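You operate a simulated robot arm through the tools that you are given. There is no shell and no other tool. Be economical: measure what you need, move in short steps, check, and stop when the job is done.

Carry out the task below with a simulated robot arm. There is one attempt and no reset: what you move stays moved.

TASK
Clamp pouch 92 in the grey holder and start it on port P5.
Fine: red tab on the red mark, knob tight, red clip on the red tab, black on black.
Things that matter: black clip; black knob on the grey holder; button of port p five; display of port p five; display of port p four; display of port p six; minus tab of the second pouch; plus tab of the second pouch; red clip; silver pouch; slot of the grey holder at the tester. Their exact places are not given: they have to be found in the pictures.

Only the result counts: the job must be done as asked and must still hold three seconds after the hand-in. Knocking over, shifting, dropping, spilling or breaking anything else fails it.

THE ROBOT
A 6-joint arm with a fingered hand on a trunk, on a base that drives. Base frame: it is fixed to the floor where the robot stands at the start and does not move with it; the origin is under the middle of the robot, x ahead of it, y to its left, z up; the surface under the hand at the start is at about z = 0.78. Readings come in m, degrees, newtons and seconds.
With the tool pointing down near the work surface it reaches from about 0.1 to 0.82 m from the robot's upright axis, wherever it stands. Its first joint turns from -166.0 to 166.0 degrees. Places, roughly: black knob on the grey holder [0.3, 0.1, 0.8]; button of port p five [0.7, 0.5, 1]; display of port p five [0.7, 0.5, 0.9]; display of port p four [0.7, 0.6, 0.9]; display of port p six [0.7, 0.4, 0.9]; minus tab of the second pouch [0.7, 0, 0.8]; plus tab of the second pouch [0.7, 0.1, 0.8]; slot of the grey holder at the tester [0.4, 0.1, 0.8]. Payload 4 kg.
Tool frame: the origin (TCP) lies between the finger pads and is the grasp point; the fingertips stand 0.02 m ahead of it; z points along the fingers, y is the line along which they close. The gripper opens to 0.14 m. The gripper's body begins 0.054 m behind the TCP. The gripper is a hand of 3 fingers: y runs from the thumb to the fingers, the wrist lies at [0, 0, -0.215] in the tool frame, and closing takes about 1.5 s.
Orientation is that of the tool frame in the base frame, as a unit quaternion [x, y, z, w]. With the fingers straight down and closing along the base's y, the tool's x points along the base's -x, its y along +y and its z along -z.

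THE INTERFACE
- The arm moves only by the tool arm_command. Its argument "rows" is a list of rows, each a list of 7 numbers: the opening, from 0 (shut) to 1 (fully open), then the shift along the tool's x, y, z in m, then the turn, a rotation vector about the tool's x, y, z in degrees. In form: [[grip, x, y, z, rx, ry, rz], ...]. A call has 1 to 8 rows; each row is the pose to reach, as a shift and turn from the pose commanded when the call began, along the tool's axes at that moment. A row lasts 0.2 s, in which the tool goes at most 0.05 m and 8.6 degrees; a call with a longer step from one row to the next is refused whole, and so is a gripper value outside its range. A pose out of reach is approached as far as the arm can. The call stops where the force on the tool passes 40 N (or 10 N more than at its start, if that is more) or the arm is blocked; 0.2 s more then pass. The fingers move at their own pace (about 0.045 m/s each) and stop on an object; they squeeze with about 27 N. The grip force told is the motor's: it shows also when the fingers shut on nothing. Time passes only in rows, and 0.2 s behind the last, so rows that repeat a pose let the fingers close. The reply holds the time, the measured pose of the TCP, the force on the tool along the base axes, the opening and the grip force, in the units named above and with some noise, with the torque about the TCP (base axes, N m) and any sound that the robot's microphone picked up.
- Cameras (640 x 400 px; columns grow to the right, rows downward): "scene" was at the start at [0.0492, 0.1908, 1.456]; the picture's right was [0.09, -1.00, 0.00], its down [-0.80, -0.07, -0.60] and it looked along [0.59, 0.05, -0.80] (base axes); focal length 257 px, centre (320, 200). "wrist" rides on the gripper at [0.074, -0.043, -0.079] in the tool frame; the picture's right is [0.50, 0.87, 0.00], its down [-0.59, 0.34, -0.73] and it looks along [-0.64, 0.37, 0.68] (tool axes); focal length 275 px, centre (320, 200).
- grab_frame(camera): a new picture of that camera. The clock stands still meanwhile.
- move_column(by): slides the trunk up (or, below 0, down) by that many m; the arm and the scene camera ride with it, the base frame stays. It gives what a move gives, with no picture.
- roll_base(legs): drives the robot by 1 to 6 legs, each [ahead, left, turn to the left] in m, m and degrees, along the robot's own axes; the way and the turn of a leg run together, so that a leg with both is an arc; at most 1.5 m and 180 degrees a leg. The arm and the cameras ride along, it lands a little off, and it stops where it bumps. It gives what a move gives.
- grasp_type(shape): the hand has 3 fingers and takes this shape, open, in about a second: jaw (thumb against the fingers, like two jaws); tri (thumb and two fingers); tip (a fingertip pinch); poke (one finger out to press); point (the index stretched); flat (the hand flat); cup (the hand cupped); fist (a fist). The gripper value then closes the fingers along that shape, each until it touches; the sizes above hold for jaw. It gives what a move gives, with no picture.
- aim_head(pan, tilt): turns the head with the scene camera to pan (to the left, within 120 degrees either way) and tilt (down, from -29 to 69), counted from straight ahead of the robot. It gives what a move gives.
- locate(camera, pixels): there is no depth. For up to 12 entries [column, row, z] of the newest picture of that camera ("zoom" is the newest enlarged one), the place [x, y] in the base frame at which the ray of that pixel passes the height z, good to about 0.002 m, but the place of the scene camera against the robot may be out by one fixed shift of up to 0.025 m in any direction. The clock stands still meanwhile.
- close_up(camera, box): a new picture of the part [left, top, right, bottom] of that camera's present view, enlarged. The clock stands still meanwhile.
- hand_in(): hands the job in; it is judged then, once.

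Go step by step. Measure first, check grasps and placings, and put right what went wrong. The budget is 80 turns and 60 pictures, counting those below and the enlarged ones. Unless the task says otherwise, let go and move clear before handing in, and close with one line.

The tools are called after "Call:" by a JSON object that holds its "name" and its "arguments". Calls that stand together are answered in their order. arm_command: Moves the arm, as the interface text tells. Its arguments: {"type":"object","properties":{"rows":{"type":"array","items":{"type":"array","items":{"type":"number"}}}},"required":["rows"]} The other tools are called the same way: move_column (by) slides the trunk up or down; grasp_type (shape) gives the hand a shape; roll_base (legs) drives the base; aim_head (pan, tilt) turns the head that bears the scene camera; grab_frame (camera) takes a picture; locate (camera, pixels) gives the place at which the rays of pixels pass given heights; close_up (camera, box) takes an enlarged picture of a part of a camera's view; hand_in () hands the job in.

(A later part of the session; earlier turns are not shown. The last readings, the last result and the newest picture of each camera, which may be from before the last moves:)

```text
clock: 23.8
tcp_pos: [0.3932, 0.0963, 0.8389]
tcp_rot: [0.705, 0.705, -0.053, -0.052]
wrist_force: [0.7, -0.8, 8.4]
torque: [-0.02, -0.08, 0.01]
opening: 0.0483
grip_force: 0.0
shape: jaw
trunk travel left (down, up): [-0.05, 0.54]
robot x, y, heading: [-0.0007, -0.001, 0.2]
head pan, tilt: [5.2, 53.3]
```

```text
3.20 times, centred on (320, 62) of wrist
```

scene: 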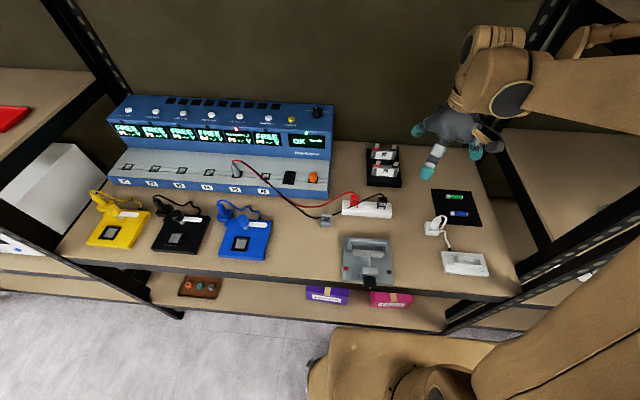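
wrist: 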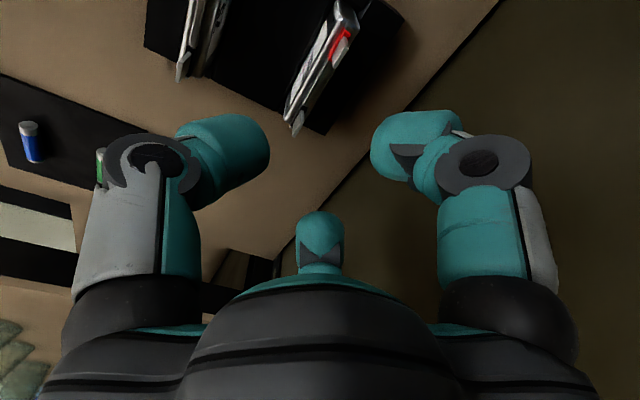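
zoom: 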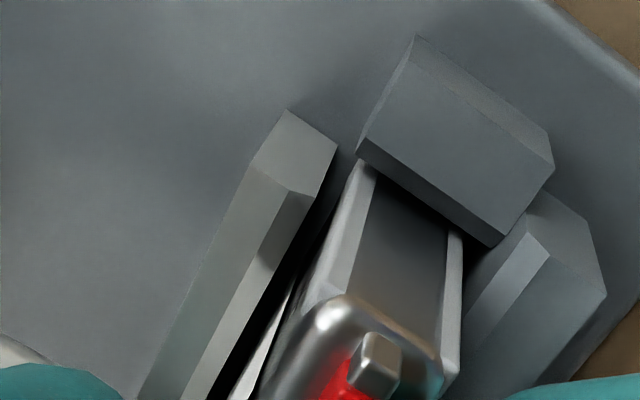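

The pouch stands in the slot upright and is released. I'll lift the hand vertically clear.

Call:
{"name": "arm_command", "arguments": {"rows": [[0.35, 0, -0.0015, -0.01, 0, 0, 0], [0.35, 0, -0.0037, -0.025, 0, 0, 0], [0.35, 0, -0.0089, -0.06, 0, 0, 0], [0.35, 0, -0.0148, -0.1, 0, 0, 0], [0.35, 0, -0.0208, -0.14, 0, 0, 0], [0.35, 0, -0.0208, -0.14, 0, 0, 0]]}}

Call:
{"name": "close_up", "arguments": {"camera": "scene", "box": [320, 210, 420, 290]}}

Call:
{"name": "close_up", "arguments": {"camera": "wrist", "box": [170, 0, 470, 187]}}

```text
clock: 25.2
tcp_pos: [0.3918, 0.0954, 0.9803]
tcp_rot: [0.706, 0.705, -0.052, -0.053]
wrist_force: [0.6, 0.8, -0.6]
torque: [0.02, 0.03, 0.0]
opening: 0.0486
grip_force: 0.0
shape: jaw
trunk travel left (down, up): [-0.05, 0.54]
robot x, y, heading: [-0.0008, 0.0006, -0.1]
head pan, tilt: [5.2, 53.3]
```

```text
5.00 times, centred on (370, 250) of scene
```

zoom: 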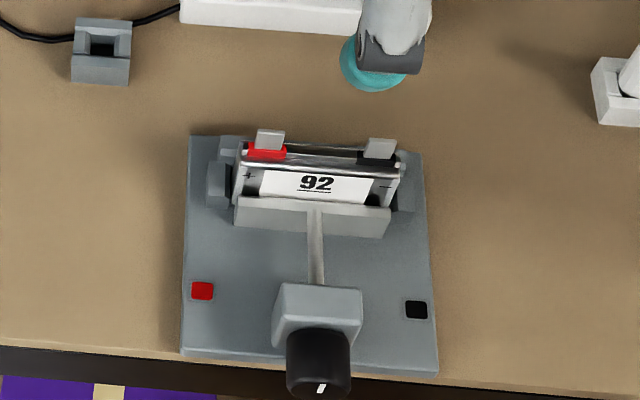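

```text
2.13 times, centred on (320, 94) of wrist
```

zoom: 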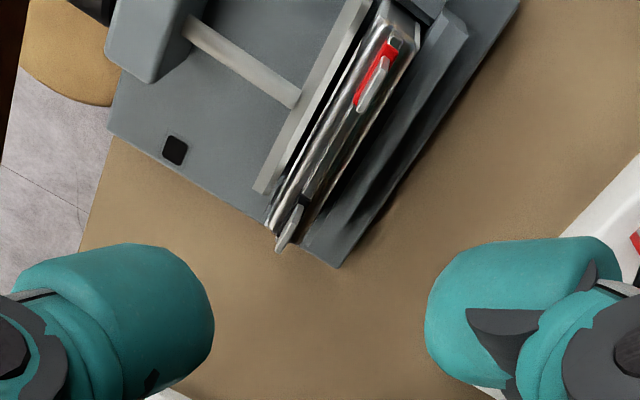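

Pouch 92 now stands in the slot, red towards the red mark. The knob axis is horizontal (face x≈0.264, y≈0.096, z≈0.822), so I need room to point the hand forward. I'll back the base off and take the three-finger shape.

Call:
{"name": "roll_base", "arguments": {"legs": [[-0.4, 0, 0]]}}

Call:
{"name": "grasp_type", "arguments": {"shape": "tri"}}

Call:
{"name": "arm_command", "arguments": {"rows": [[1, 0, 0, -0.01, -8.4, 0, 0], [1, 0, 0, -0.02, -16.8, 0, 0], [1, 0, 0, -0.03, -25.2, 0, 0], [1, 0, 0, -0.04, -33.6, 0, 0], [1, 0, 0, -0.05, -42, 0, 0], [1, 0, 0, -0.06, -50.4, 0, 0], [1, 0, 0, -0.06, -58.8, 0, 0], [1, 0, 0, -0.06, -67.2, 0, 0]]}}

Call:
{"name": "grab_frame", "arguments": {"camera": "scene"}}

```text
clock: 27.7
tcp_pos: [-0.0064, 0.0957, 0.9794]
tcp_rot: [0.705, 0.705, -0.052, -0.053]
wrist_force: [0.3, -0.3, 0.4]
torque: [0.03, 0.01, 0.01]
opening: 0.049
grip_force: 0.3
shape: jaw
trunk travel left (down, up): [-0.05, 0.54]
robot x, y, heading: [-0.3976, -0.0002, 0.1]
head pan, tilt: [5.2, 53.3]
```

```text
clock: 28.6
tcp_pos: [-0.0066, 0.0957, 0.9796]
tcp_rot: [0.705, 0.705, -0.052, -0.052]
wrist_force: [0.6, -0.4, -0.3]
torque: [0.0, 0.04, 0.0]
opening: 0.14
grip_force: 0.2
shape: tri
trunk travel left (down, up): [-0.05, 0.54]
robot x, y, heading: [-0.401, -0.0015, -0.2]
head pan, tilt: [5.2, 53.3]
```

```text
clock: 30.4
tcp_pos: [0.0021, 0.0964, 1.0398]
tcp_rot: [0.616, 0.616, 0.348, 0.348]
wrist_force: [-0.2, 0.2, -0.5]
torque: [0.0, 0.01, 0.04]
opening: 0.14
grip_force: 0.0
shape: tri
trunk travel left (down, up): [-0.05, 0.54]
robot x, y, heading: [-0.3957, 0.0021, 0.1]
head pan, tilt: [5.2, 53.3]
```

```text
24 pictures are left
```

scene: 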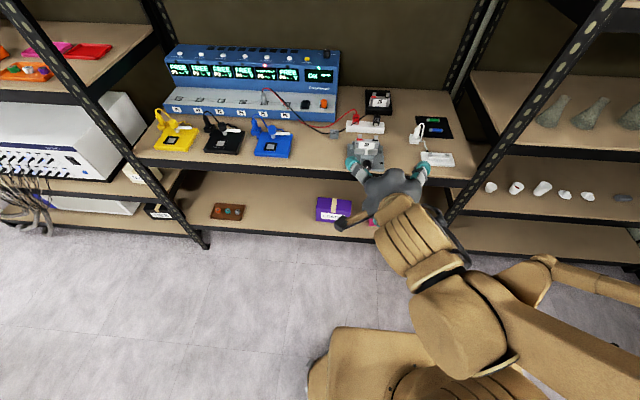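

The hand now points mostly forward. I'll finish pitching to horizontal while approaching, then roll 90° so the wrist camera looks down on the knob.

Call:
{"name": "arm_command", "arguments": {"rows": [[1, 0, -0.008, 0.04, -6.3, 0, 0], [1, 0, -0.016, 0.08, -12.6, 0, 0], [1, 0, -0.025, 0.12, -18.9, 0, 0], [1, 0, -0.034, 0.16, -25.2, 0, 0], [1, 0, -0.0426, 0.199, -31.3, 0, 0], [1, 0, -0.0426, 0.199, -31.3, 0, 0]]}}

Call:
{"name": "arm_command", "arguments": {"rows": [[1, 0, 0, 0, 0, 0, 8.5], [1, 0, 0, 0, 0, 0, 17], [1, 0, 0, 0, 0, 0, 25.5], [1, 0, 0, 0, 0, 0, 34], [1, 0, 0, 0, 0, 0, 42.5], [1, 0, 0, 0, 0, 0, 51], [1, 0, 0, 0, 0, 0, 59.5], [1, 0, 0, 0, 0, 0, 68]]}}

Call:
{"name": "arm_command", "arguments": {"rows": [[0.6, 0, 0, 0.01, 0, 0, 7.4], [0.5, 0, 0, 0.02, 0, 0, 14.8], [0.5, 0, 0, 0.02, 0, 0, 22], [0.5, 0, 0, 0.02, 0, 0, 22], [0.5, 0, 0, 0.02, 0, 0, 22]]}}

Call:
{"name": "grab_frame", "arguments": {"camera": "wrist"}}

```text
clock: 31.8
tcp_pos: [0.2226, 0.1218, 1.0149]
tcp_rot: [0.501, 0.5, 0.499, 0.5]
wrist_force: [-0.2, -0.3, -0.5]
torque: [0.01, 0.01, -0.02]
opening: 0.1401
grip_force: 0.0
shape: tri
out of reach, approached as far as the arm can: row 2, 3, 4, 5, 6
trunk travel left (down, up): [-0.05, 0.54]
robot x, y, heading: [-0.4007, 0.001, 0.1]
head pan, tilt: [5.2, 53.3]
```

```text
clock: 33.6
tcp_pos: [0.2264, 0.1188, 1.0137]
tcp_rot: [0.694, 0.135, 0.694, 0.134]
wrist_force: [-0.3, -1.0, -0.2]
torque: [0.01, 0.0, 0.01]
opening: 0.14
grip_force: 0.0
shape: tri
trunk travel left (down, up): [-0.05, 0.54]
robot x, y, heading: [-0.4004, 0.001, -0.2]
head pan, tilt: [5.2, 53.3]
```

```text
clock: 34.8
tcp_pos: [0.247, 0.1141, 1.0124]
tcp_rot: [0.719, 0.006, 0.695, 0.0]
wrist_force: [0.0, -1.0, -0.7]
torque: [0.01, 0.02, 0.02]
opening: 0.0705
grip_force: 0.0
shape: tri
out of reach, approached as far as the arm can: row 3, 4, 5
trunk travel left (down, up): [-0.05, 0.54]
robot x, y, heading: [-0.3951, -0.0022, -0.2]
head pan, tilt: [5.2, 53.3]
```

```text
23 pictures are left
```

wrist: 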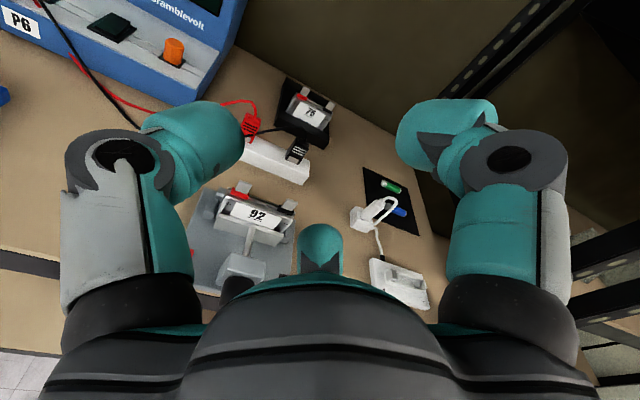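

The arm could not get low enough with the hand forward this close to its axis. I'll back the base another 0.17 m and try again.

Call:
{"name": "roll_base", "arguments": {"legs": [[-0.17, 0, 0]]}}

Call:
{"name": "arm_command", "arguments": {"rows": [[0.5, -0.02, 0.003, 0.02, 0, 0, 0], [0.5, -0.05, 0.006, 0.04, 0, 0, 0], [0.5, -0.08, 0.009, 0.06, 0, 0, 0], [0.5, -0.11, 0.012, 0.08, 0, 0, 0], [0.5, -0.14, 0.015, 0.1, 0, 0, 0], [0.5, -0.155, 0.018, 0.105, 0, 0, 0], [0.5, -0.155, 0.018, 0.105, 0, 0, 0]]}}

```text
clock: 36.3
tcp_pos: [0.0761, 0.1149, 1.014]
tcp_rot: [0.719, 0.006, 0.695, 0.001]
wrist_force: [0.3, -0.7, -0.1]
torque: [-0.02, -0.01, -0.01]
opening: 0.0705
grip_force: 0.0
shape: tri
trunk travel left (down, up): [-0.05, 0.54]
robot x, y, heading: [-0.5688, 0.0019, -0.0]
head pan, tilt: [5.2, 53.3]
```

```text
clock: 37.9
tcp_pos: [0.1809, 0.0978, 0.8563]
tcp_rot: [0.72, 0.007, 0.694, 0.0]
wrist_force: [0.6, 0.0, -0.1]
torque: [-0.02, 0.02, 0.0]
opening: 0.0702
grip_force: 0.2
shape: tri
out of reach, approached as far as the arm can: row 4, 6, 7
trunk travel left (down, up): [-0.05, 0.54]
robot x, y, heading: [-0.5691, 0.0025, 0.1]
head pan, tilt: [5.2, 53.3]
```

Call:
{"name": "grab_frame", "arguments": {"camera": "wrist"}}

```text
22 pictures are left
```

wrist: 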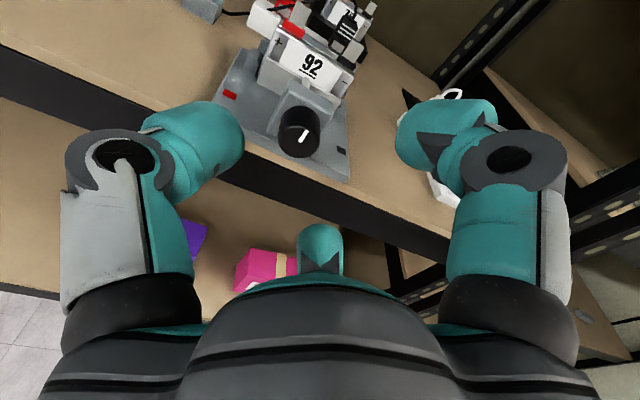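

Call:
{"name": "locate", "arguments": {"camera": "wrist", "pixels": [[300, 138, 0.8], [300, 138, 0.815], [300, 138, 0.83], [282, 135, 0.815], [319, 138, 0.815], [228, 94, 0.79], [343, 151, 0.79]]}}

```text
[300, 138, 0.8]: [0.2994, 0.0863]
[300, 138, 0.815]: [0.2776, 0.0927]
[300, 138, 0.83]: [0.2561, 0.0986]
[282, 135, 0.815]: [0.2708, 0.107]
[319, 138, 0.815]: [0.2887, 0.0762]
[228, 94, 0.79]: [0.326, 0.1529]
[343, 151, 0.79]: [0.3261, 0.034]
```

Knob centre ≈ (0.266, 0.095, 0.8225). I'll align the hand axis with it and level the pitch before advancing.

Call:
{"name": "arm_command", "arguments": {"rows": [[0.5, -0.017, 0.0015, 0.01, 0, 1, 0], [0.5, -0.034, 0.003, 0.02, 0, 2, 0], [0.5, -0.034, 0.003, 0.02, 0, 2, 0]]}}

```text
clock: 38.7
tcp_pos: [0.2003, 0.0931, 0.8219]
tcp_rot: [0.714, 0.009, 0.7, 0.0]
wrist_force: [-0.1, 0.0, -0.3]
torque: [-0.01, -0.02, 0.02]
opening: 0.0703
grip_force: 0.2
shape: tri
trunk travel left (down, up): [-0.05, 0.54]
robot x, y, heading: [-0.5699, -0.0009, -0.0]
head pan, tilt: [5.2, 53.3]
```

Call:
{"name": "arm_command", "arguments": {"rows": [[0.5, 0, -0.002, 0, 0, 0, -8.4], [0.5, 0, -0.002, 0, 0, 0, -16.8], [0.5, 0, -0.002, 0, 0, 0, -25.2], [0.5, 0, -0.002, 0, 0, 0, -33.6], [0.5, 0, -0.002, 0, 0, 0, -42], [0.5, 0, -0.002, 0, 0, 0, -42]]}}

Call:
{"name": "arm_command", "arguments": {"rows": [[0.5, 0, 0, 0.02, 0, 0, 0], [0.5, 0, 0, 0.04, 0, 0, 0], [0.5, 0, 0, 0.052, 0, 0, 0], [0.5, 0, 0, 0.061, 0, 0, 0], [0.5, 0, 0, 0.061, 0, 0, 0]]}}

Call:
{"name": "grab_frame", "arguments": {"camera": "wrist"}}

```text
clock: 40.1
tcp_pos: [0.1991, 0.0952, 0.8219]
tcp_rot: [0.657, 0.259, 0.66, 0.255]
wrist_force: [-0.3, 0.2, 0.4]
torque: [0.05, 0.01, -0.03]
opening: 0.0701
grip_force: 0.1
shape: tri
trunk travel left (down, up): [-0.05, 0.54]
robot x, y, heading: [-0.569, -0.0011, -0.1]
head pan, tilt: [5.2, 53.3]
```

```text
clock: 41.3
tcp_pos: [0.2612, 0.0964, 0.8215]
tcp_rot: [0.658, 0.258, 0.66, 0.254]
wrist_force: [-0.4, 0.9, 0.5]
torque: [0.03, 0.04, 0.03]
opening: 0.0702
grip_force: 0.1
shape: tri
trunk travel left (down, up): [-0.05, 0.54]
robot x, y, heading: [-0.5666, 0.001, -0.2]
head pan, tilt: [5.2, 53.3]
```

```text
21 pictures are left
```

wrist: 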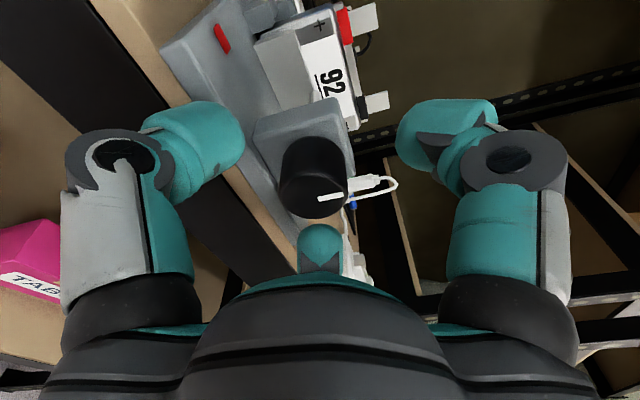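

The knob is well centred between the fingers at (315,180). I'll close on it and turn clockwise by +80°.

Call:
{"name": "arm_command", "arguments": {"rows": [[0.3, 0, 0, 0, 0, 0, 0], [0.1, 0, 0, 0, 0, 0, 0], [0, 0, 0, 0, 0, 0, 0], [0, 0, 0, 0, 0, 0, 0], [0, 0, 0, 0, 0, 0, 0]]}}

Call:
{"name": "arm_command", "arguments": {"rows": [[0, 0, 0, 0, 0, 0, 8], [0, 0, 0, 0, 0, 0, 16], [0, 0, 0, 0, 0, 0, 24], [0, 0, 0, 0, 0, 0, 32], [0, 0, 0, 0, 0, 0, 40]]}}

```text
clock: 42.5
tcp_pos: [0.2604, 0.0959, 0.821]
tcp_rot: [0.658, 0.258, 0.66, 0.254]
wrist_force: [5.3, 1.2, 6.3]
torque: [-0.01, -0.19, 0.04]
opening: 0.0262
grip_force: 27.3
shape: tri
trunk travel left (down, up): [-0.05, 0.54]
robot x, y, heading: [-0.571, 0.0004, -0.1]
head pan, tilt: [5.2, 53.3]
```

```text
clock: 43.7
tcp_pos: [0.2619, 0.0936, 0.8221]
tcp_rot: [0.712, 0.019, 0.702, 0.012]
wrist_force: [6.4, -9.5, 6.6]
torque: [-0.04, -0.34, -0.18]
opening: 0.0257
grip_force: 26.4
shape: tri
trunk travel left (down, up): [-0.05, 0.54]
robot x, y, heading: [-0.569, -0.0007, -0.0]
head pan, tilt: [5.2, 53.3]
```

Call:
{"name": "arm_command", "arguments": {"rows": [[0, 0, 0, 0, 0, 0, 8], [0, 0, 0, 0, 0, 0, 16], [0, 0, 0, 0, 0, 0, 24], [0, 0, 0, 0, 0, 0, 32], [0, 0, 0, 0, 0, 0, 40], [0, 0, 0, 0, 0, 0, 48], [0, 0, 0, 0, 0, 0, 56]]}}

Call:
{"name": "grab_frame", "arguments": {"camera": "wrist"}}

```text
clock: 45.3
tcp_pos: [0.2643, 0.0575, 0.821]
tcp_rot: [0.648, -0.301, 0.614, -0.335]
wrist_force: [-0.4, 0.2, -0.3]
torque: [0.01, 0.0, 0.03]
opening: 0.0241
grip_force: 26.5
shape: tri
out of reach, approached as far as the arm can: row 1, 2, 3, 4, 5, 6, 7
trunk travel left (down, up): [-0.05, 0.54]
robot x, y, heading: [-0.5668, 0.0018, -0.0]
head pan, tilt: [5.2, 53.3]
```

```text
20 pictures are left
```

wrist: 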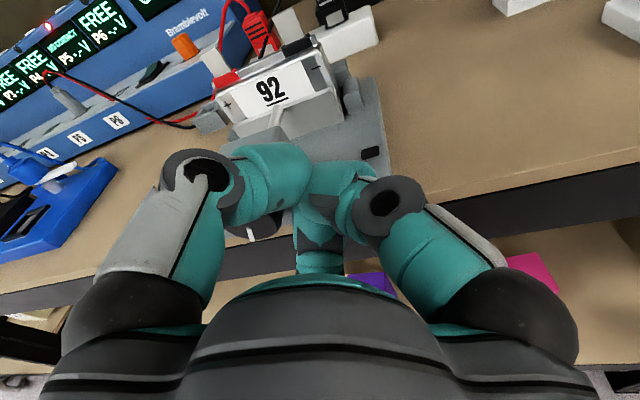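

The roll went past the arm's reach and the hand slid off the knob to −y (TCP y=0.0575). I'll retract, roll back, and use a more negative roll range, which the arm can reach.

Call:
{"name": "arm_command", "arguments": {"rows": [[0, 0, 0, -0.02, 0, 0, 0], [0, 0, 0, -0.045, 0, 0, 0], [0, 0, 0, -0.07, 0, 0, -8], [0.3, -0.01, -0.008, -0.07, 0, 0, -16], [0.5, -0.02, -0.016, -0.07, 0, 0, -24], [0.5, -0.029, -0.0245, -0.07, 0, 0, -32], [0.5, -0.029, -0.0245, -0.07, 0, 0, -40], [0.5, -0.029, -0.0245, -0.07, 0, 0, -48]]}}

Call:
{"name": "grab_frame", "arguments": {"camera": "wrist"}}

```text
clock: 47.1
tcp_pos: [0.1962, 0.0905, 0.8265]
tcp_rot: [0.715, -0.011, 0.697, -0.054]
wrist_force: [-0.1, 0.1, 0.1]
torque: [0.02, -0.01, 0.01]
opening: 0.0696
grip_force: 0.1
shape: tri
out of reach, approached as far as the arm can: row 3, 4, 5, 6, 7, 8
trunk travel left (down, up): [-0.05, 0.54]
robot x, y, heading: [-0.5702, 0.0001, 0.0]
head pan, tilt: [5.2, 53.3]
```

```text
19 pictures are left
```

wrist: 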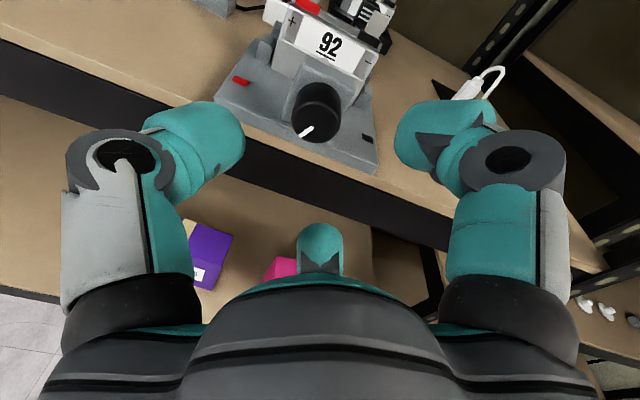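

Call:
{"name": "close_up", "arguments": {"camera": "wrist", "box": [210, 0, 400, 170]}}

```text
2.35 times, centred on (305, 85) of wrist
```

zoom: 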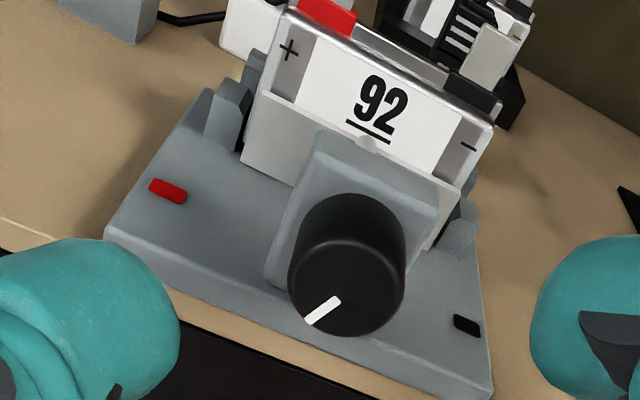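

The jaw has advanced towards the pouch, so clockwise is right. I'll check whether the holder moved.

Call:
{"name": "locate", "arguments": {"camera": "zoom", "pixels": [[168, 190, 0.79], [467, 326, 0.79], [347, 295, 0.8225], [268, 93, 0.805], [458, 190, 0.805]]}}

Call:
{"name": "arm_command", "arguments": {"rows": [[0.5, 0, 0, 0, 0, 0, -8.5], [0.5, 0, 0, 0, 0, 0, -17], [0.5, 0, 0, 0, 0, 0, -25.5], [0.5, 0, 0, 0, 0, 0, -34], [0.5, 0, 0, 0, 0, 0, -42.5], [0.5, 0, 0, 0, 0, 0, -51], [0.5, 0, 0, 0, 0, 0, -59.5], [0.5, 0, 0, 0, 0, 0, -68]]}}

```text
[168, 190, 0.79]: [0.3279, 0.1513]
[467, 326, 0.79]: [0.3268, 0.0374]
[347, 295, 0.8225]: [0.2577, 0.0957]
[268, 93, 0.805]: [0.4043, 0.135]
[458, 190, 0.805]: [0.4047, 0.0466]
```

```text
clock: 48.9
tcp_pos: [0.195, 0.091, 0.8267]
tcp_rot: [0.598, 0.391, 0.608, 0.345]
wrist_force: [-0.5, 0.7, 0.2]
torque: [0.03, 0.01, 0.06]
opening: 0.0694
grip_force: 0.1
shape: tri
trunk travel left (down, up): [-0.05, 0.54]
robot x, y, heading: [-0.5677, 0.0031, -0.0]
head pan, tilt: [5.2, 53.3]
```

The holder is unmoved (marks within 2 mm). I'll finish rolling back, straighten the hand and recentre on the knob axis.

Call:
{"name": "arm_command", "arguments": {"rows": [[0.5, 0.001, -0.002, 0, -0.5, -1, -8], [0.5, 0.002, -0.004, 0, -1, -2, -16], [0.5, 0.0024, -0.0063, 0, -1.6, -3.2, -24], [0.5, 0.0024, -0.0063, 0, -1.6, -3.2, -24]]}}

```text
clock: 49.9
tcp_pos: [0.1946, 0.0962, 0.822]
tcp_rot: [0.516, 0.489, 0.512, 0.483]
wrist_force: [-0.6, 0.0, -0.4]
torque: [0.01, 0.01, 0.0]
opening: 0.0695
grip_force: 0.0
shape: tri
trunk travel left (down, up): [-0.05, 0.54]
robot x, y, heading: [-0.5689, 0.0019, -0.0]
head pan, tilt: [5.2, 53.3]
```

Roll −90° is reachable. I'll try starting further back, at −135°, so that one stroke gives more turn.

Call:
{"name": "arm_command", "arguments": {"rows": [[0.4, 0, 0, 0, 0, 0, -8], [0.35, 0, 0, 0, 0, 0, -16], [0.35, 0, 0, 0, 0, 0, -24], [0.35, 0, 0, 0, 0, 0, -32], [0.35, 0, 0, 0, 0, 0, -40], [0.35, 0, 0, 0, 0, 0, -45]]}}

Call:
{"name": "arm_command", "arguments": {"rows": [[0.35, 0, 0, 0.02, 0, 0, 0], [0.35, 0, 0, 0.04, 0, 0, 0], [0.35, 0, 0, 0.055, 0, 0, 0], [0.35, 0, 0, 0.067, 0, 0, 0], [0.35, 0, 0, 0.067, 0, 0, 0]]}}

```text
clock: 51.3
tcp_pos: [0.1949, 0.0958, 0.8223]
tcp_rot: [0.29, 0.649, 0.288, 0.642]
wrist_force: [0.1, -0.9, 0.7]
torque: [-0.04, 0.02, 0.01]
opening: 0.0493
grip_force: 0.1
shape: tri
trunk travel left (down, up): [-0.05, 0.54]
robot x, y, heading: [-0.5681, 0.0029, -0.1]
head pan, tilt: [5.2, 53.3]
```

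```text
clock: 52.5
tcp_pos: [0.2621, 0.0976, 0.8216]
tcp_rot: [0.291, 0.648, 0.289, 0.642]
wrist_force: [-0.1, -0.1, 0.3]
torque: [0.0, -0.04, 0.01]
opening: 0.0494
grip_force: 0.0
shape: tri
trunk travel left (down, up): [-0.05, 0.54]
robot x, y, heading: [-0.568, -0.0022, 0.3]
head pan, tilt: [5.2, 53.3]
```

Reached with no contact. I'll close and turn clockwise, watching the torque.

Call:
{"name": "arm_command", "arguments": {"rows": [[0.1, 0, 0, 0, 0, 0, 0], [0, 0, 0, 0, 0, 0, 0], [0, 0, 0, 0, 0, 0, 0], [0, 0, 0, 0, 0, 0, 0]]}}

Call:
{"name": "arm_command", "arguments": {"rows": [[0, 0, 0, 0, 0, 0, 8], [0, 0, 0, 0, 0, 0, 16], [0, 0, 0, 0, 0, 0, 24], [0, 0, 0, 0, 0, 0, 32], [0, 0, 0, 0, 0, 0, 40], [0, 0, 0, 0, 0, 0, 48]]}}

Call:
{"name": "arm_command", "arguments": {"rows": [[0, 0, 0, 0, 0, 0, 8], [0, 0, 0, 0, 0, 0, 16], [0, 0, 0, 0, 0, 0, 24], [0, 0, 0, 0, 0, 0, 32], [0, 0, 0, 0, 0, 0, 40], [0, 0, 0, 0, 0, 0, 48]]}}

```text
clock: 53.5
tcp_pos: [0.2623, 0.0953, 0.822]
tcp_rot: [0.29, 0.648, 0.29, 0.642]
wrist_force: [5.6, -1.3, 6.0]
torque: [-0.01, -0.16, -0.02]
opening: 0.0269
grip_force: 27.3
shape: tri
trunk travel left (down, up): [-0.05, 0.54]
robot x, y, heading: [-0.5675, 0.001, -0.0]
head pan, tilt: [5.2, 53.3]
```

```text
clock: 54.9
tcp_pos: [0.2615, 0.0938, 0.8225]
tcp_rot: [0.53, 0.473, 0.525, 0.469]
wrist_force: [3.4, -13.4, 3.1]
torque: [-0.11, -0.12, -0.27]
opening: 0.0265
grip_force: 27.5
shape: tri
trunk travel left (down, up): [-0.05, 0.54]
robot x, y, heading: [-0.5703, 0.0, -0.1]
head pan, tilt: [5.2, 53.3]
```

```text
clock: 56.3
tcp_pos: [0.2627, 0.0926, 0.8206]
tcp_rot: [0.677, 0.216, 0.67, 0.214]
wrist_force: [-15.3, -28.9, -21.6]
torque: [-0.12, 0.34, -0.47]
opening: 0.0268
grip_force: 27.1
shape: tri
trunk travel left (down, up): [-0.05, 0.54]
robot x, y, heading: [-0.5685, -0.0028, -0.1]
head pan, tilt: [5.2, 53.3]
```

Torque is still low but side force is building up (−29 N y, −22 N z). I'll relieve it by a couple of mm and keep turning.

Call:
{"name": "arm_command", "arguments": {"rows": [[0, -0.0027, 0.0011, 0, 0, 0, 0], [0, -0.0027, 0.0011, -0.001, 0, 0, 8], [0, -0.0027, 0.0011, -0.001, 0, 0, 16], [0, -0.0027, 0.0011, -0.001, 0, 0, 24], [0, -0.0027, 0.0011, -0.001, 0, 0, 32]]}}

Call:
{"name": "close_up", "arguments": {"camera": "wrist", "box": [210, 0, 430, 200]}}

```text
clock: 57.5
tcp_pos: [0.2632, 0.0932, 0.8193]
tcp_rot: [0.711, 0.022, 0.702, 0.02]
wrist_force: [-0.1, -22.3, -15.4]
torque: [-0.08, 0.31, -0.31]
opening: 0.0264
grip_force: 27.2
shape: tri
trunk travel left (down, up): [-0.05, 0.54]
robot x, y, heading: [-0.5689, -0.0007, 0.1]
head pan, tilt: [5.2, 53.3]
```

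```text
2.00 times, centred on (320, 100) of wrist
```

zoom: 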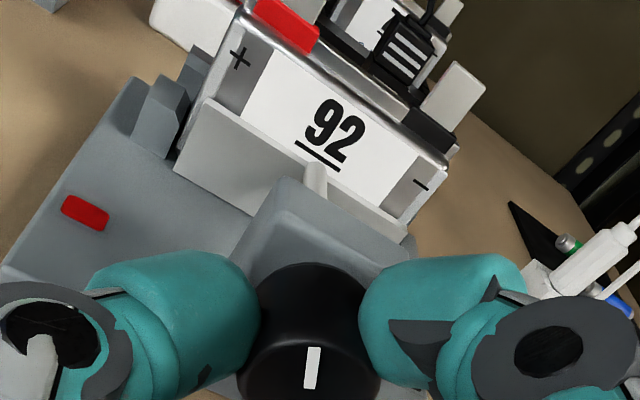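

The knob followed the hand (~135°) and the jaw is near the pouch face, but torque is still low. I'll ratchet again: open, retract, roll back.

Call:
{"name": "arm_command", "arguments": {"rows": [[0.35, 0, 0, 0, 0, 0, 0], [0.35, 0, 0, 0, 0, 0, 0], [0.35, 0, 0, -0.02, 0, 0, 0], [0.35, 0, 0, -0.045, 0, 0, 0], [0.35, 0, 0, -0.065, 0, 0, 0], [0.35, 0, 0, -0.065, 0, 0, -8], [0.35, 0, 0, -0.065, 0, 0, -16], [0.35, 0, 0, -0.065, 0, 0, -24]]}}

Call:
{"name": "arm_command", "arguments": {"rows": [[0.35, 0, 0, 0, 0, 0, -8.5], [0.35, 0, 0, 0, 0, 0, -17], [0.35, 0, 0, 0, 0, 0, -25.5], [0.35, 0, 0, 0, 0, 0, -34], [0.35, 0, 0, 0, 0, 0, -42.5], [0.35, 0, 0, 0, 0, 0, -51], [0.35, 0, 0, 0, 0, 0, -59.5], [0.35, 0, 0, 0, 0, 0, -68]]}}

Call:
{"name": "arm_command", "arguments": {"rows": [[0.35, 0, 0, 0, 0, 0, -8.5], [0.35, 0, 0, 0, 0, 0, -17], [0.35, 0, 0, 0, 0, 0, -25.5], [0.35, 0, 0, 0, 0, 0, -34], [0.35, 0, 0, 0, 0, 0, -42.5], [0.35, 0, 0, 0, 0, 0, -42.5]]}}

```text
clock: 59.3
tcp_pos: [0.1966, 0.0948, 0.8198]
tcp_rot: [0.69, 0.171, 0.683, 0.167]
wrist_force: [0.0, 0.9, 0.2]
torque: [0.0, 0.02, -0.01]
opening: 0.0488
grip_force: 0.1
shape: tri
trunk travel left (down, up): [-0.05, 0.54]
robot x, y, heading: [-0.5701, -0.0039, -0.1]
head pan, tilt: [5.2, 53.3]
```

```text
clock: 61.1
tcp_pos: [0.1975, 0.0939, 0.8206]
tcp_rot: [0.476, 0.527, 0.473, 0.521]
wrist_force: [-0.3, -0.1, 0.0]
torque: [0.0, -0.01, 0.01]
opening: 0.0489
grip_force: 0.0
shape: tri
trunk travel left (down, up): [-0.05, 0.54]
robot x, y, heading: [-0.5682, -0.0013, -0.2]
head pan, tilt: [5.2, 53.3]
```

```text
clock: 62.5
tcp_pos: [0.1957, 0.0942, 0.8203]
tcp_rot: [0.253, 0.664, 0.251, 0.657]
wrist_force: [0.7, -0.2, 0.2]
torque: [0.01, 0.02, -0.03]
opening: 0.0487
grip_force: 0.1
shape: tri
trunk travel left (down, up): [-0.05, 0.54]
robot x, y, heading: [-0.5722, 0.0008, -0.0]
head pan, tilt: [5.2, 53.3]
```

Call:
{"name": "arm_command", "arguments": {"rows": [[0.35, 0, 0, 0.02, 0, 0, 0], [0.35, 0, 0, 0.04, 0, 0, 0], [0.35, 0, 0, 0.055, 0, 0, 0], [0.35, 0, 0, 0.067, 0, 0, 0], [0.1, 0, 0, 0.067, 0, 0, 0], [0, 0, 0, 0.067, 0, 0, 0], [0, 0, 0, 0.067, 0, 0, 0], [0, 0, 0, 0.067, 0, 0, 0]]}}

Call:
{"name": "arm_command", "arguments": {"rows": [[0, 0, 0, 0, 0, 0, 8], [0, 0, 0, 0, 0, 0, 16], [0, 0, 0, 0, 0, 0, 24], [0, 0, 0, 0, 0, 0, 32], [0, 0, 0, 0, 0, 0, 40], [0, 0, 0, 0, 0, 0, 48], [0, 0, 0, 0, 0, 0, 56], [0, 0, 0, 0, 0, 0, 64]]}}

Call:
{"name": "arm_command", "arguments": {"rows": [[0, 0, 0, 0, 0, 0, 8], [0, 0, 0, 0, 0, 0, 16], [0, 0, 0, 0, 0, 0, 24], [0, 0, 0, 0, 0, 0, 32], [0, 0, 0, 0, 0, 0, 40], [0, 0, 0, 0, 0, 0, 48], [0, 0, 0, 0, 0, 0, 56], [0, 0, 0, 0, 0, 0, 64]]}}

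```text
clock: 64.3
tcp_pos: [0.2641, 0.0942, 0.8197]
tcp_rot: [0.253, 0.664, 0.251, 0.657]
wrist_force: [11.1, 0.2, 4.4]
torque: [-0.02, -0.07, -0.01]
opening: 0.0252
grip_force: 27.1
shape: tri
trunk travel left (down, up): [-0.05, 0.54]
robot x, y, heading: [-0.5719, 0.0029, 0.1]
head pan, tilt: [5.2, 53.3]
```

```text
clock: 66.1
tcp_pos: [0.2631, 0.0915, 0.819]
tcp_rot: [0.569, 0.427, 0.561, 0.423]
wrist_force: [-2.3, -17.6, -13.1]
torque: [-0.65, 0.17, -0.14]
opening: 0.0253
grip_force: 27.7
shape: tri
trunk travel left (down, up): [-0.05, 0.54]
robot x, y, heading: [-0.5707, -0.0017, 0.2]
head pan, tilt: [5.2, 53.3]
```

```text
clock: 67.9
tcp_pos: [0.2623, 0.0931, 0.8201]
tcp_rot: [0.708, 0.063, 0.701, 0.061]
wrist_force: [0.2, -11.8, 0.1]
torque: [-1.12, 0.05, -0.04]
opening: 0.025
grip_force: 26.8
shape: tri
trunk travel left (down, up): [-0.05, 0.54]
robot x, y, heading: [-0.5718, -0.0009, -0.1]
head pan, tilt: [5.2, 53.3]
```

Torque has risen to 1.1 N·m, so the clamp is biting. I'll check the jaw and the indicator.

Call:
{"name": "close_up", "arguments": {"camera": "wrist", "box": [210, 0, 430, 200]}}

```text
2.00 times, centred on (320, 100) of wrist
```

zoom: 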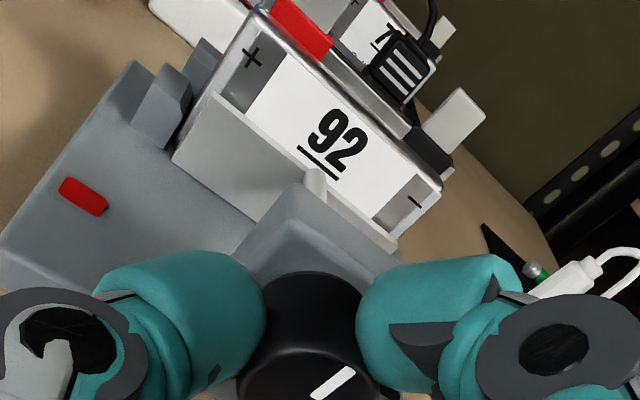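

The jaw presses on the pouch, and the knob turned about 55° before slipping in my grip at 1.1 N·m: it is tight. I'll release, retract, rise, and bring the hand back to pointing down.

Call:
{"name": "arm_command", "arguments": {"rows": [[0.35, 0, 0, 0, 0, 0, 0], [0.35, 0, 0, 0, 0, 0, 0], [0.35, 0, 0, -0.025, 0, 0, 0], [0.35, 0, 0, -0.055, 0, 0, 0], [0.35, 0, 0, -0.085, 0, 0, -8], [0.35, 0.02, 0, -0.1, 0, 0, -16], [0.35, 0.05, 0, -0.1, 0, 0, -24], [0.35, 0.08, 0, -0.1, 0, 0, -32]]}}

Call:
{"name": "arm_command", "arguments": {"rows": [[0.35, 0.02, 0.015, 0, 0, 0, -8.4], [0.35, 0.04, 0.03, 0, 0, 0, -16.8], [0.35, 0.06, 0.045, 0, 0, 0, -25.2], [0.35, 0.07, 0.05, 0, 0, 0, -33.6], [0.35, 0.07, 0.05, 0, 0, 0, -42], [0.35, 0.07, 0.05, 0, 0, 0, -48]]}}

Call:
{"name": "arm_command", "arguments": {"rows": [[0.35, 0, 0.02, 0, 8.4, 0, 0], [0.35, 0, 0.04, 0, 16.8, 0, 0], [0.35, 0, 0.06, 0, 25.2, 0, 0], [0.35, 0, 0.06, 0, 33.6, 0, 0], [0.35, 0, 0.06, 0, 42, 0, 0], [0.35, 0, 0.06, 0, 50.4, 0, 0], [0.35, 0, 0.06, 0, 58.8, 0, 0], [0.35, 0, 0.06, 0, 67.2, 0, 0]]}}

```text
clock: 69.7
tcp_pos: [0.1641, 0.1074, 0.8985]
tcp_rot: [0.663, 0.256, 0.656, 0.253]
wrist_force: [0.3, -0.4, -0.8]
torque: [0.0, 0.04, 0.0]
opening: 0.049
grip_force: 0.1
shape: tri
out of reach, approached as far as the arm can: row 5, 6, 7
trunk travel left (down, up): [-0.05, 0.54]
robot x, y, heading: [-0.5681, -0.0013, -0.2]
head pan, tilt: [5.2, 53.3]
```

```text
clock: 71.1
tcp_pos: [0.1646, 0.1172, 0.9843]
tcp_rot: [0.501, 0.504, 0.496, 0.499]
wrist_force: [-0.4, -0.6, -0.2]
torque: [-0.01, 0.02, 0.0]
opening: 0.0488
grip_force: 0.0
shape: tri
trunk travel left (down, up): [-0.05, 0.54]
robot x, y, heading: [-0.5668, -0.0003, -0.1]
head pan, tilt: [5.2, 53.3]
```

```text
clock: 72.9
tcp_pos: [0.1655, 0.1176, 1.0444]
tcp_rot: [0.694, 0.694, 0.136, 0.135]
wrist_force: [-0.7, 0.2, -0.1]
torque: [0.0, 0.0, 0.03]
opening: 0.049
grip_force: 0.1
shape: tri
trunk travel left (down, up): [-0.05, 0.54]
robot x, y, heading: [-0.5662, 0.0001, -0.1]
head pan, tilt: [5.2, 53.3]
```

Call:
{"name": "arm_command", "arguments": {"rows": [[0.35, 0, -0.04, -0.025, 5.5, 0, 0], [0.35, 0, -0.08, -0.05, 11, 0, 0], [0.35, 0, -0.12, -0.075, 16.5, 0, 0], [0.35, 0, -0.16, -0.1, 22.8, 0, 0], [0.35, 0, -0.16, -0.1, 22.8, 0, 0]]}}

Call:
{"name": "roll_base", "arguments": {"legs": [[0.5, 0, 0]]}}

Call:
{"name": "grasp_type", "arguments": {"shape": "tip"}}

Call:
{"name": "grab_frame", "arguments": {"camera": "scene"}}

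```text
clock: 74.1
tcp_pos: [-0.0203, 0.1183, 1.0777]
tcp_rot: [0.707, 0.707, -0.005, -0.003]
wrist_force: [1.0, -0.5, 0.4]
torque: [0.0, 0.04, 0.02]
opening: 0.049
grip_force: 0.0
shape: tri
trunk travel left (down, up): [-0.05, 0.54]
robot x, y, heading: [-0.5686, 0.001, -0.0]
head pan, tilt: [5.2, 53.3]
```

```text
clock: 77.0
tcp_pos: [0.4785, 0.1163, 1.0784]
tcp_rot: [0.707, 0.707, -0.004, -0.002]
wrist_force: [0.1, -0.2, -0.7]
torque: [0.0, -0.02, 0.02]
opening: 0.0491
grip_force: 0.0
shape: tri
trunk travel left (down, up): [-0.05, 0.54]
robot x, y, heading: [-0.0701, -0.0007, 0.1]
head pan, tilt: [5.2, 53.3]
```

```text
clock: 77.9
tcp_pos: [0.4788, 0.1167, 1.0772]
tcp_rot: [0.707, 0.707, -0.004, -0.002]
wrist_force: [-0.6, 0.6, 1.2]
torque: [0.02, 0.01, 0.02]
opening: 0.1402
grip_force: 0.0
shape: tip
trunk travel left (down, up): [-0.05, 0.54]
robot x, y, heading: [-0.0696, -0.0011, -0.0]
head pan, tilt: [5.2, 53.3]
```

```text
15 pictures are left
```

scene: 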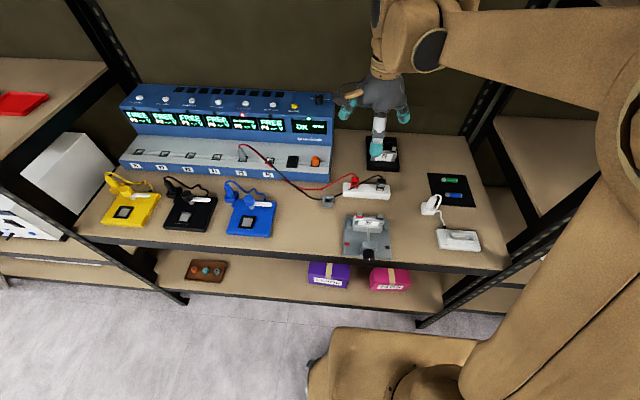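

Call:
{"name": "close_up", "arguments": {"camera": "wrist", "box": [200, 0, 440, 150]}}

Call:
{"name": "close_up", "arguments": {"camera": "scene", "box": [310, 160, 420, 260]}}

```text
2.67 times, centred on (320, 75) of wrist
```

zoom: 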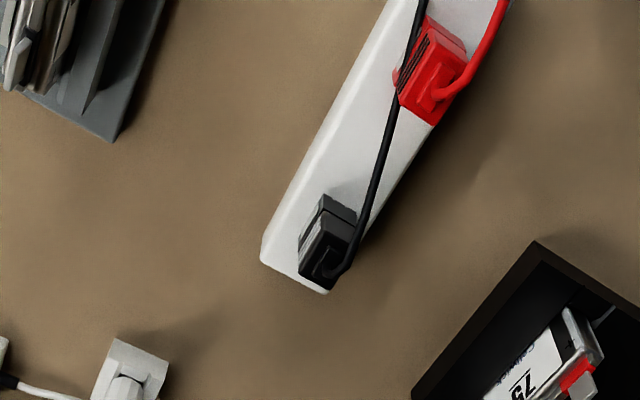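

```text
4.00 times, centred on (365, 210) of scene
```

zoom: 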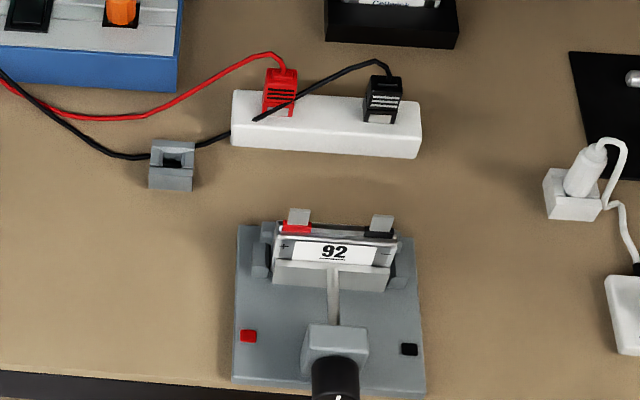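

Call:
{"name": "locate", "arguments": {"camera": "zoom", "pixels": [[299, 210, 0.86], [381, 216, 0.86], [282, 72, 0.835], [383, 79, 0.835], [282, 72, 0.82], [383, 79, 0.82], [367, 78, 0.835], [401, 81, 0.835], [248, 336, 0.79], [409, 349, 0.79], [380, 122, 0.8]]}}

```text
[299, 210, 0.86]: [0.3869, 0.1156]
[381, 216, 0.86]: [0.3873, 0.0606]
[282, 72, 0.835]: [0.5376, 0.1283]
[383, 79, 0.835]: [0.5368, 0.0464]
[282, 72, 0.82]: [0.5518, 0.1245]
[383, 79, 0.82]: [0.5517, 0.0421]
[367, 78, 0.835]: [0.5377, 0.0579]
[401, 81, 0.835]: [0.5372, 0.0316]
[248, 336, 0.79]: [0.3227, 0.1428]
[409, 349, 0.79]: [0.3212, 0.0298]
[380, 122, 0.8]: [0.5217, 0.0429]
```

Black wire lies over the red clip's front, so I'll take the black clip first. I'm moving above it (≈0.527, 0.055) for a close look.

Call:
{"name": "arm_command", "arguments": {"rows": [[0.5, -0.015, 0.012, 0.035, 0, 0, 0], [0.5, -0.03, 0.024, 0.07, 0, 0, 0], [0.5, -0.045, 0.036, 0.11, 0, 0, 0], [0.5, -0.062, 0.048, 0.147, 0, 0, 0], [0.5, -0.062, 0.048, 0.147, 0, 0, 0], [0.5, -0.062, 0.048, 0.147, 0, 0, 0]]}}

Call:
{"name": "grab_frame", "arguments": {"camera": "wrist"}}

```text
clock: 79.3
tcp_pos: [0.5246, 0.0543, 0.9312]
tcp_rot: [0.707, 0.707, -0.004, -0.002]
wrist_force: [-0.6, 0.5, -0.3]
torque: [-0.01, 0.01, -0.01]
opening: 0.0704
grip_force: 0.0
shape: tip
trunk travel left (down, up): [-0.05, 0.54]
robot x, y, heading: [-0.0692, -0.0014, 0.0]
head pan, tilt: [5.2, 53.3]
```

```text
12 pictures are left
```

wrist: 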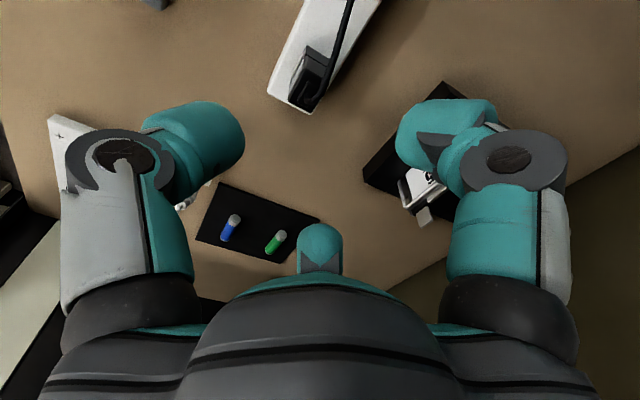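

Call:
{"name": "locate", "arguments": {"camera": "wrist", "pixels": [[307, 46, 0.82], [335, 60, 0.82], [314, 100, 0.83], [297, 80, 0.82], [326, 80, 0.83], [312, 72, 0.83]]}}

Call:
{"name": "close_up", "arguments": {"camera": "wrist", "box": [260, 20, 380, 120]}}

```text
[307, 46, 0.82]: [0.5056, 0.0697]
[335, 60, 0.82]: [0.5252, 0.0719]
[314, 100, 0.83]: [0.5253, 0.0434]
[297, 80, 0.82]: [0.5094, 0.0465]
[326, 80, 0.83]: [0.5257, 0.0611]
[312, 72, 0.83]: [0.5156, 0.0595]
```

```text
4.00 times, centred on (320, 70) of wrist
```

zoom: 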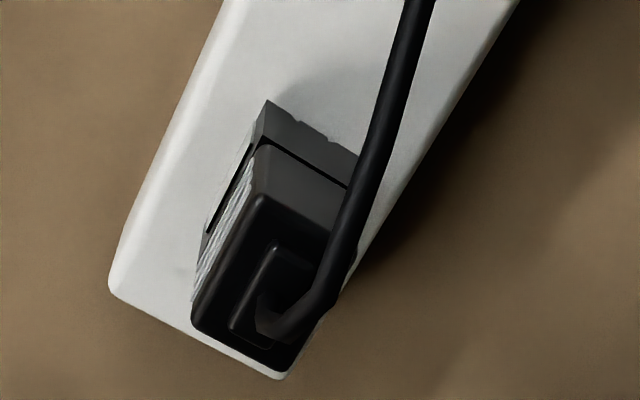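

Call:
{"name": "locate", "arguments": {"camera": "zoom", "pixels": [[265, 148, 0.83], [345, 185, 0.83], [195, 318, 0.83], [288, 372, 0.83], [268, 100, 0.8], [358, 155, 0.8], [265, 148, 0.85], [288, 372, 0.85], [275, 290, 0.84]]}}

```text
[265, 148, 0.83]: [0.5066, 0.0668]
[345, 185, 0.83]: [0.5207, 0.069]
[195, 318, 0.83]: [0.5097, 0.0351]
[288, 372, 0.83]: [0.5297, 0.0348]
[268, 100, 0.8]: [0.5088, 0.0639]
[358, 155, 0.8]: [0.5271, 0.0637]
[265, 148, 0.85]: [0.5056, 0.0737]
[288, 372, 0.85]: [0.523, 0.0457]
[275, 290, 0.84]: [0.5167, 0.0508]
```

Black clip: centre ≈ (0.517, 0.054), top ≈ 0.84, ~20 mm thick in x. I'll descend and pinch it front to back.

Call:
{"name": "arm_command", "arguments": {"rows": [[0.5, 0, -0.007, 0.03, 0, 0, 0], [0.5, 0, -0.007, 0.06, 0, 0, 0], [0.5, 0, -0.007, 0.08, 0, 0, 0], [0.5, 0, -0.007, 0.092, 0, 0, 0], [0.5, 0, -0.007, 0.099, 0, 0, 0], [0.5, 0, -0.007, 0.099, 0, 0, 0]]}}

Call:
{"name": "arm_command", "arguments": {"rows": [[0.3, 0, 0, 0, 0, 0, 0], [0.15, 0, 0, 0, 0, 0, 0], [0.05, 0, 0, 0, 0, 0, 0], [0, 0, 0, 0, 0, 0, 0], [0, 0, 0, 0, 0, 0, 0], [0, 0, 0, 0, 0, 0, 0], [0, 0, 0, 0, 0, 0, 0]]}}

Call:
{"name": "close_up", "arguments": {"camera": "wrist", "box": [200, 80, 440, 240]}}

```text
clock: 80.7
tcp_pos: [0.5167, 0.0545, 0.8325]
tcp_rot: [0.707, 0.707, -0.004, -0.003]
wrist_force: [0.3, -0.4, 0.2]
torque: [-0.01, 0.02, 0.02]
opening: 0.0704
grip_force: 0.1
shape: tip
trunk travel left (down, up): [-0.05, 0.54]
robot x, y, heading: [-0.0712, -0.0004, 0.2]
head pan, tilt: [5.2, 53.3]
```

```text
clock: 82.3
tcp_pos: [0.5173, 0.053, 0.8322]
tcp_rot: [0.707, 0.707, -0.004, -0.003]
wrist_force: [0.5, -0.8, -0.5]
torque: [-0.05, -0.05, -0.01]
opening: 0.0199
grip_force: 26.9
shape: tip
trunk travel left (down, up): [-0.05, 0.54]
robot x, y, heading: [-0.0721, -0.0031, -0.0]
head pan, tilt: [5.2, 53.3]
```

```text
2.50 times, centred on (320, 160) of wrist
```

zoom: 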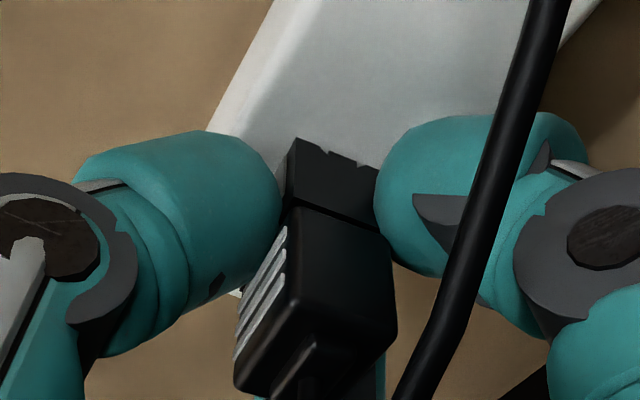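

The black clip is gripped (opening 19.9 mm). I'll lift it and carry it over the minus tab, then look.

Call:
{"name": "arm_command", "arguments": {"rows": [[0, 0, 0, -0.02, 0, 0, 0], [0, 0, 0, -0.05, 0, 0, 0], [0, 0, 0, -0.085, 0, 0, 0], [0, 0.005, -0.035, -0.085, 0, 0, 0], [0, 0.01, -0.07, -0.085, 0, 0, 0], [0, 0.014, -0.105, -0.085, 0, 0, 0], [0, 0.017, -0.13, -0.085, 0, 0, 0], [0, 0.017, -0.13, -0.085, 0, 0, 0]]}}

Call:
{"name": "grab_frame", "arguments": {"camera": "wrist"}}

```text
clock: 84.1
tcp_pos: [0.3871, 0.0721, 0.9173]
tcp_rot: [0.707, 0.707, -0.004, -0.002]
wrist_force: [0.9, 0.3, -0.1]
torque: [-0.02, 0.02, 0.03]
opening: 0.0199
grip_force: 27.7
shape: tip
trunk travel left (down, up): [-0.05, 0.54]
robot x, y, heading: [-0.0713, -0.0033, -0.2]
head pan, tilt: [5.2, 53.3]
```

```text
9 pictures are left
```

wrist: 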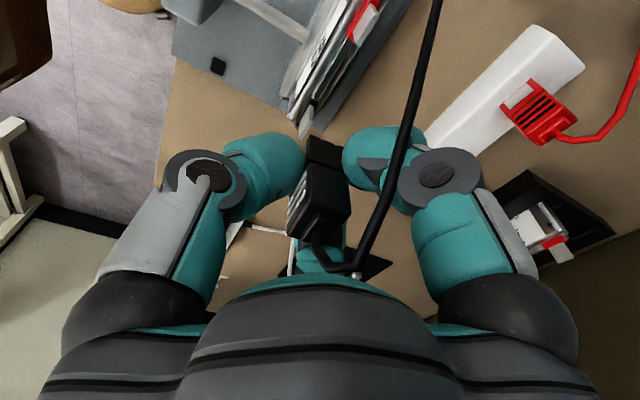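

Call:
{"name": "locate", "arguments": {"camera": "wrist", "pixels": [[316, 103, 0.86], [303, 134, 0.86], [309, 118, 0.86], [378, 4, 0.86], [362, 32, 0.86], [307, 137, 0.888], [343, 152, 0.888], [302, 165, 0.9], [341, 178, 0.9], [218, 66, 0.79]]}}

Call:
{"name": "close_up", "arguments": {"camera": "wrist", "box": [250, 70, 410, 170]}}

```text
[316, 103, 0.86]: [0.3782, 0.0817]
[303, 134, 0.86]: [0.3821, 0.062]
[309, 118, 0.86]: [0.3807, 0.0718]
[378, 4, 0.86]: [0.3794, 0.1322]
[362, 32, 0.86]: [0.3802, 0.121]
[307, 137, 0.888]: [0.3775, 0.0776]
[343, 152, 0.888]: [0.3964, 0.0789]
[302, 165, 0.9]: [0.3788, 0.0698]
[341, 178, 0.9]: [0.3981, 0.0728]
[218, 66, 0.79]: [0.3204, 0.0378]
```

```text
4.00 times, centred on (330, 120) of wrist
```

zoom: 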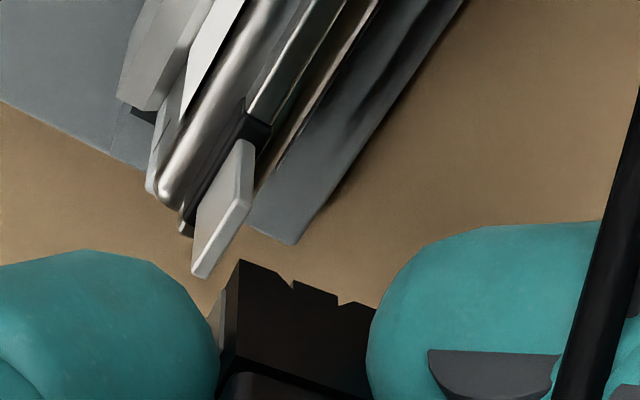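

Call:
{"name": "locate", "arguments": {"camera": "zoom", "pixels": [[253, 200, 0.86], [202, 275, 0.86], [240, 260, 0.888], [315, 290, 0.888], [375, 310, 0.888], [315, 290, 0.88], [315, 290, 0.895], [240, 372, 0.9]]}}

```text
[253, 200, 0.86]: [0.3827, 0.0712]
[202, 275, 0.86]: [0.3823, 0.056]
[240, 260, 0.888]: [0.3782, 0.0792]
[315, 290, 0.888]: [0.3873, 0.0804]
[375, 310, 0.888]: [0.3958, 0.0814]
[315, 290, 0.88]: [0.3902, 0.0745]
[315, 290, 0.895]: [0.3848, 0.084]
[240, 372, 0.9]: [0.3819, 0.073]
```

Minus tab tip is at ≈(0.382, 0.065); the clip mouth is at ≈(0.387, 0.070). I'll shift −5.5 mm x and −5 mm y, lower to just above the tab and check.

Call:
{"name": "arm_command", "arguments": {"rows": [[0, -0.003, -0.003, 0.005, 0, 0, 0], [0, -0.005, -0.0055, 0.01, 0, 0, 0], [0, -0.005, -0.0055, 0.015, 0, 0, 0], [0, -0.005, -0.0055, 0.015, 0, 0, 0]]}}

Call:
{"name": "close_up", "arguments": {"camera": "wrist", "box": [250, 70, 410, 170]}}

```text
clock: 85.1
tcp_pos: [0.3813, 0.0653, 0.9024]
tcp_rot: [0.707, 0.707, -0.005, -0.003]
wrist_force: [0.3, -0.6, -0.9]
torque: [-0.01, -0.03, 0.01]
opening: 0.0197
grip_force: 27.4
shape: tip
trunk travel left (down, up): [-0.05, 0.54]
robot x, y, heading: [-0.0721, 0.0002, -0.1]
head pan, tilt: [5.2, 53.3]
```

```text
4.00 times, centred on (330, 120) of wrist
```

zoom: 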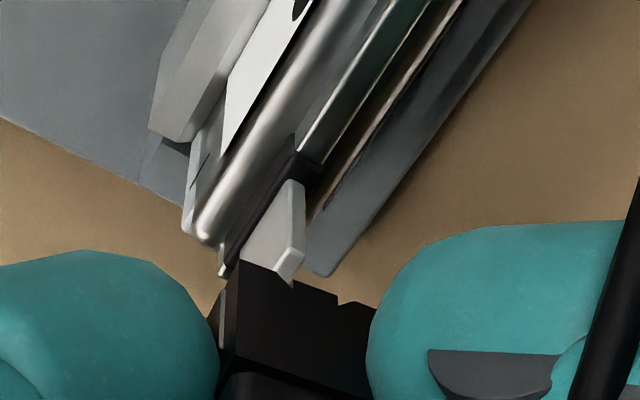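

Call:
{"name": "locate", "arguments": {"camera": "zoom", "pixels": [[304, 250, 0.86], [304, 250, 0.865], [276, 282, 0.86], [315, 290, 0.875], [315, 290, 0.87], [240, 260, 0.875], [372, 309, 0.875], [218, 275, 0.845], [300, 180, 0.848]]}}

```text
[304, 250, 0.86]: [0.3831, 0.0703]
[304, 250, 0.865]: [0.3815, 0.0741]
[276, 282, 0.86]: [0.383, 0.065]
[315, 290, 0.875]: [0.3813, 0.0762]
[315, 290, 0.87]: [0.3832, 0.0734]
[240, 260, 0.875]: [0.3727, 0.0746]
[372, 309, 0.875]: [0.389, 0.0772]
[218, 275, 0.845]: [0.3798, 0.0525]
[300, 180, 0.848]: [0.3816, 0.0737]
```

The mouth and tab line up (x 0.382 for both). I'll lower the clip onto the tab.

Call:
{"name": "arm_command", "arguments": {"rows": [[0, 0, 0, 0.004, 0, 0, 0], [0, 0, 0, 0.008, 0, 0, 0], [0, 0, 0, 0.012, 0, 0, 0], [0, 0, 0, 0.016, 0, 0, 0], [0, 0, 0, 0.02, 0, 0, 0], [0, 0, 0, 0.024, 0, 0, 0]]}}

```text
clock: 86.5
tcp_pos: [0.3816, 0.0651, 0.879]
tcp_rot: [0.707, 0.708, -0.004, -0.002]
wrist_force: [-1.0, 0.2, 1.7]
torque: [0.01, 0.01, -0.03]
opening: 0.0202
grip_force: 26.7
shape: tip
trunk travel left (down, up): [-0.05, 0.54]
robot x, y, heading: [-0.0702, -0.0002, 0.1]
head pan, tilt: [5.2, 53.3]
```

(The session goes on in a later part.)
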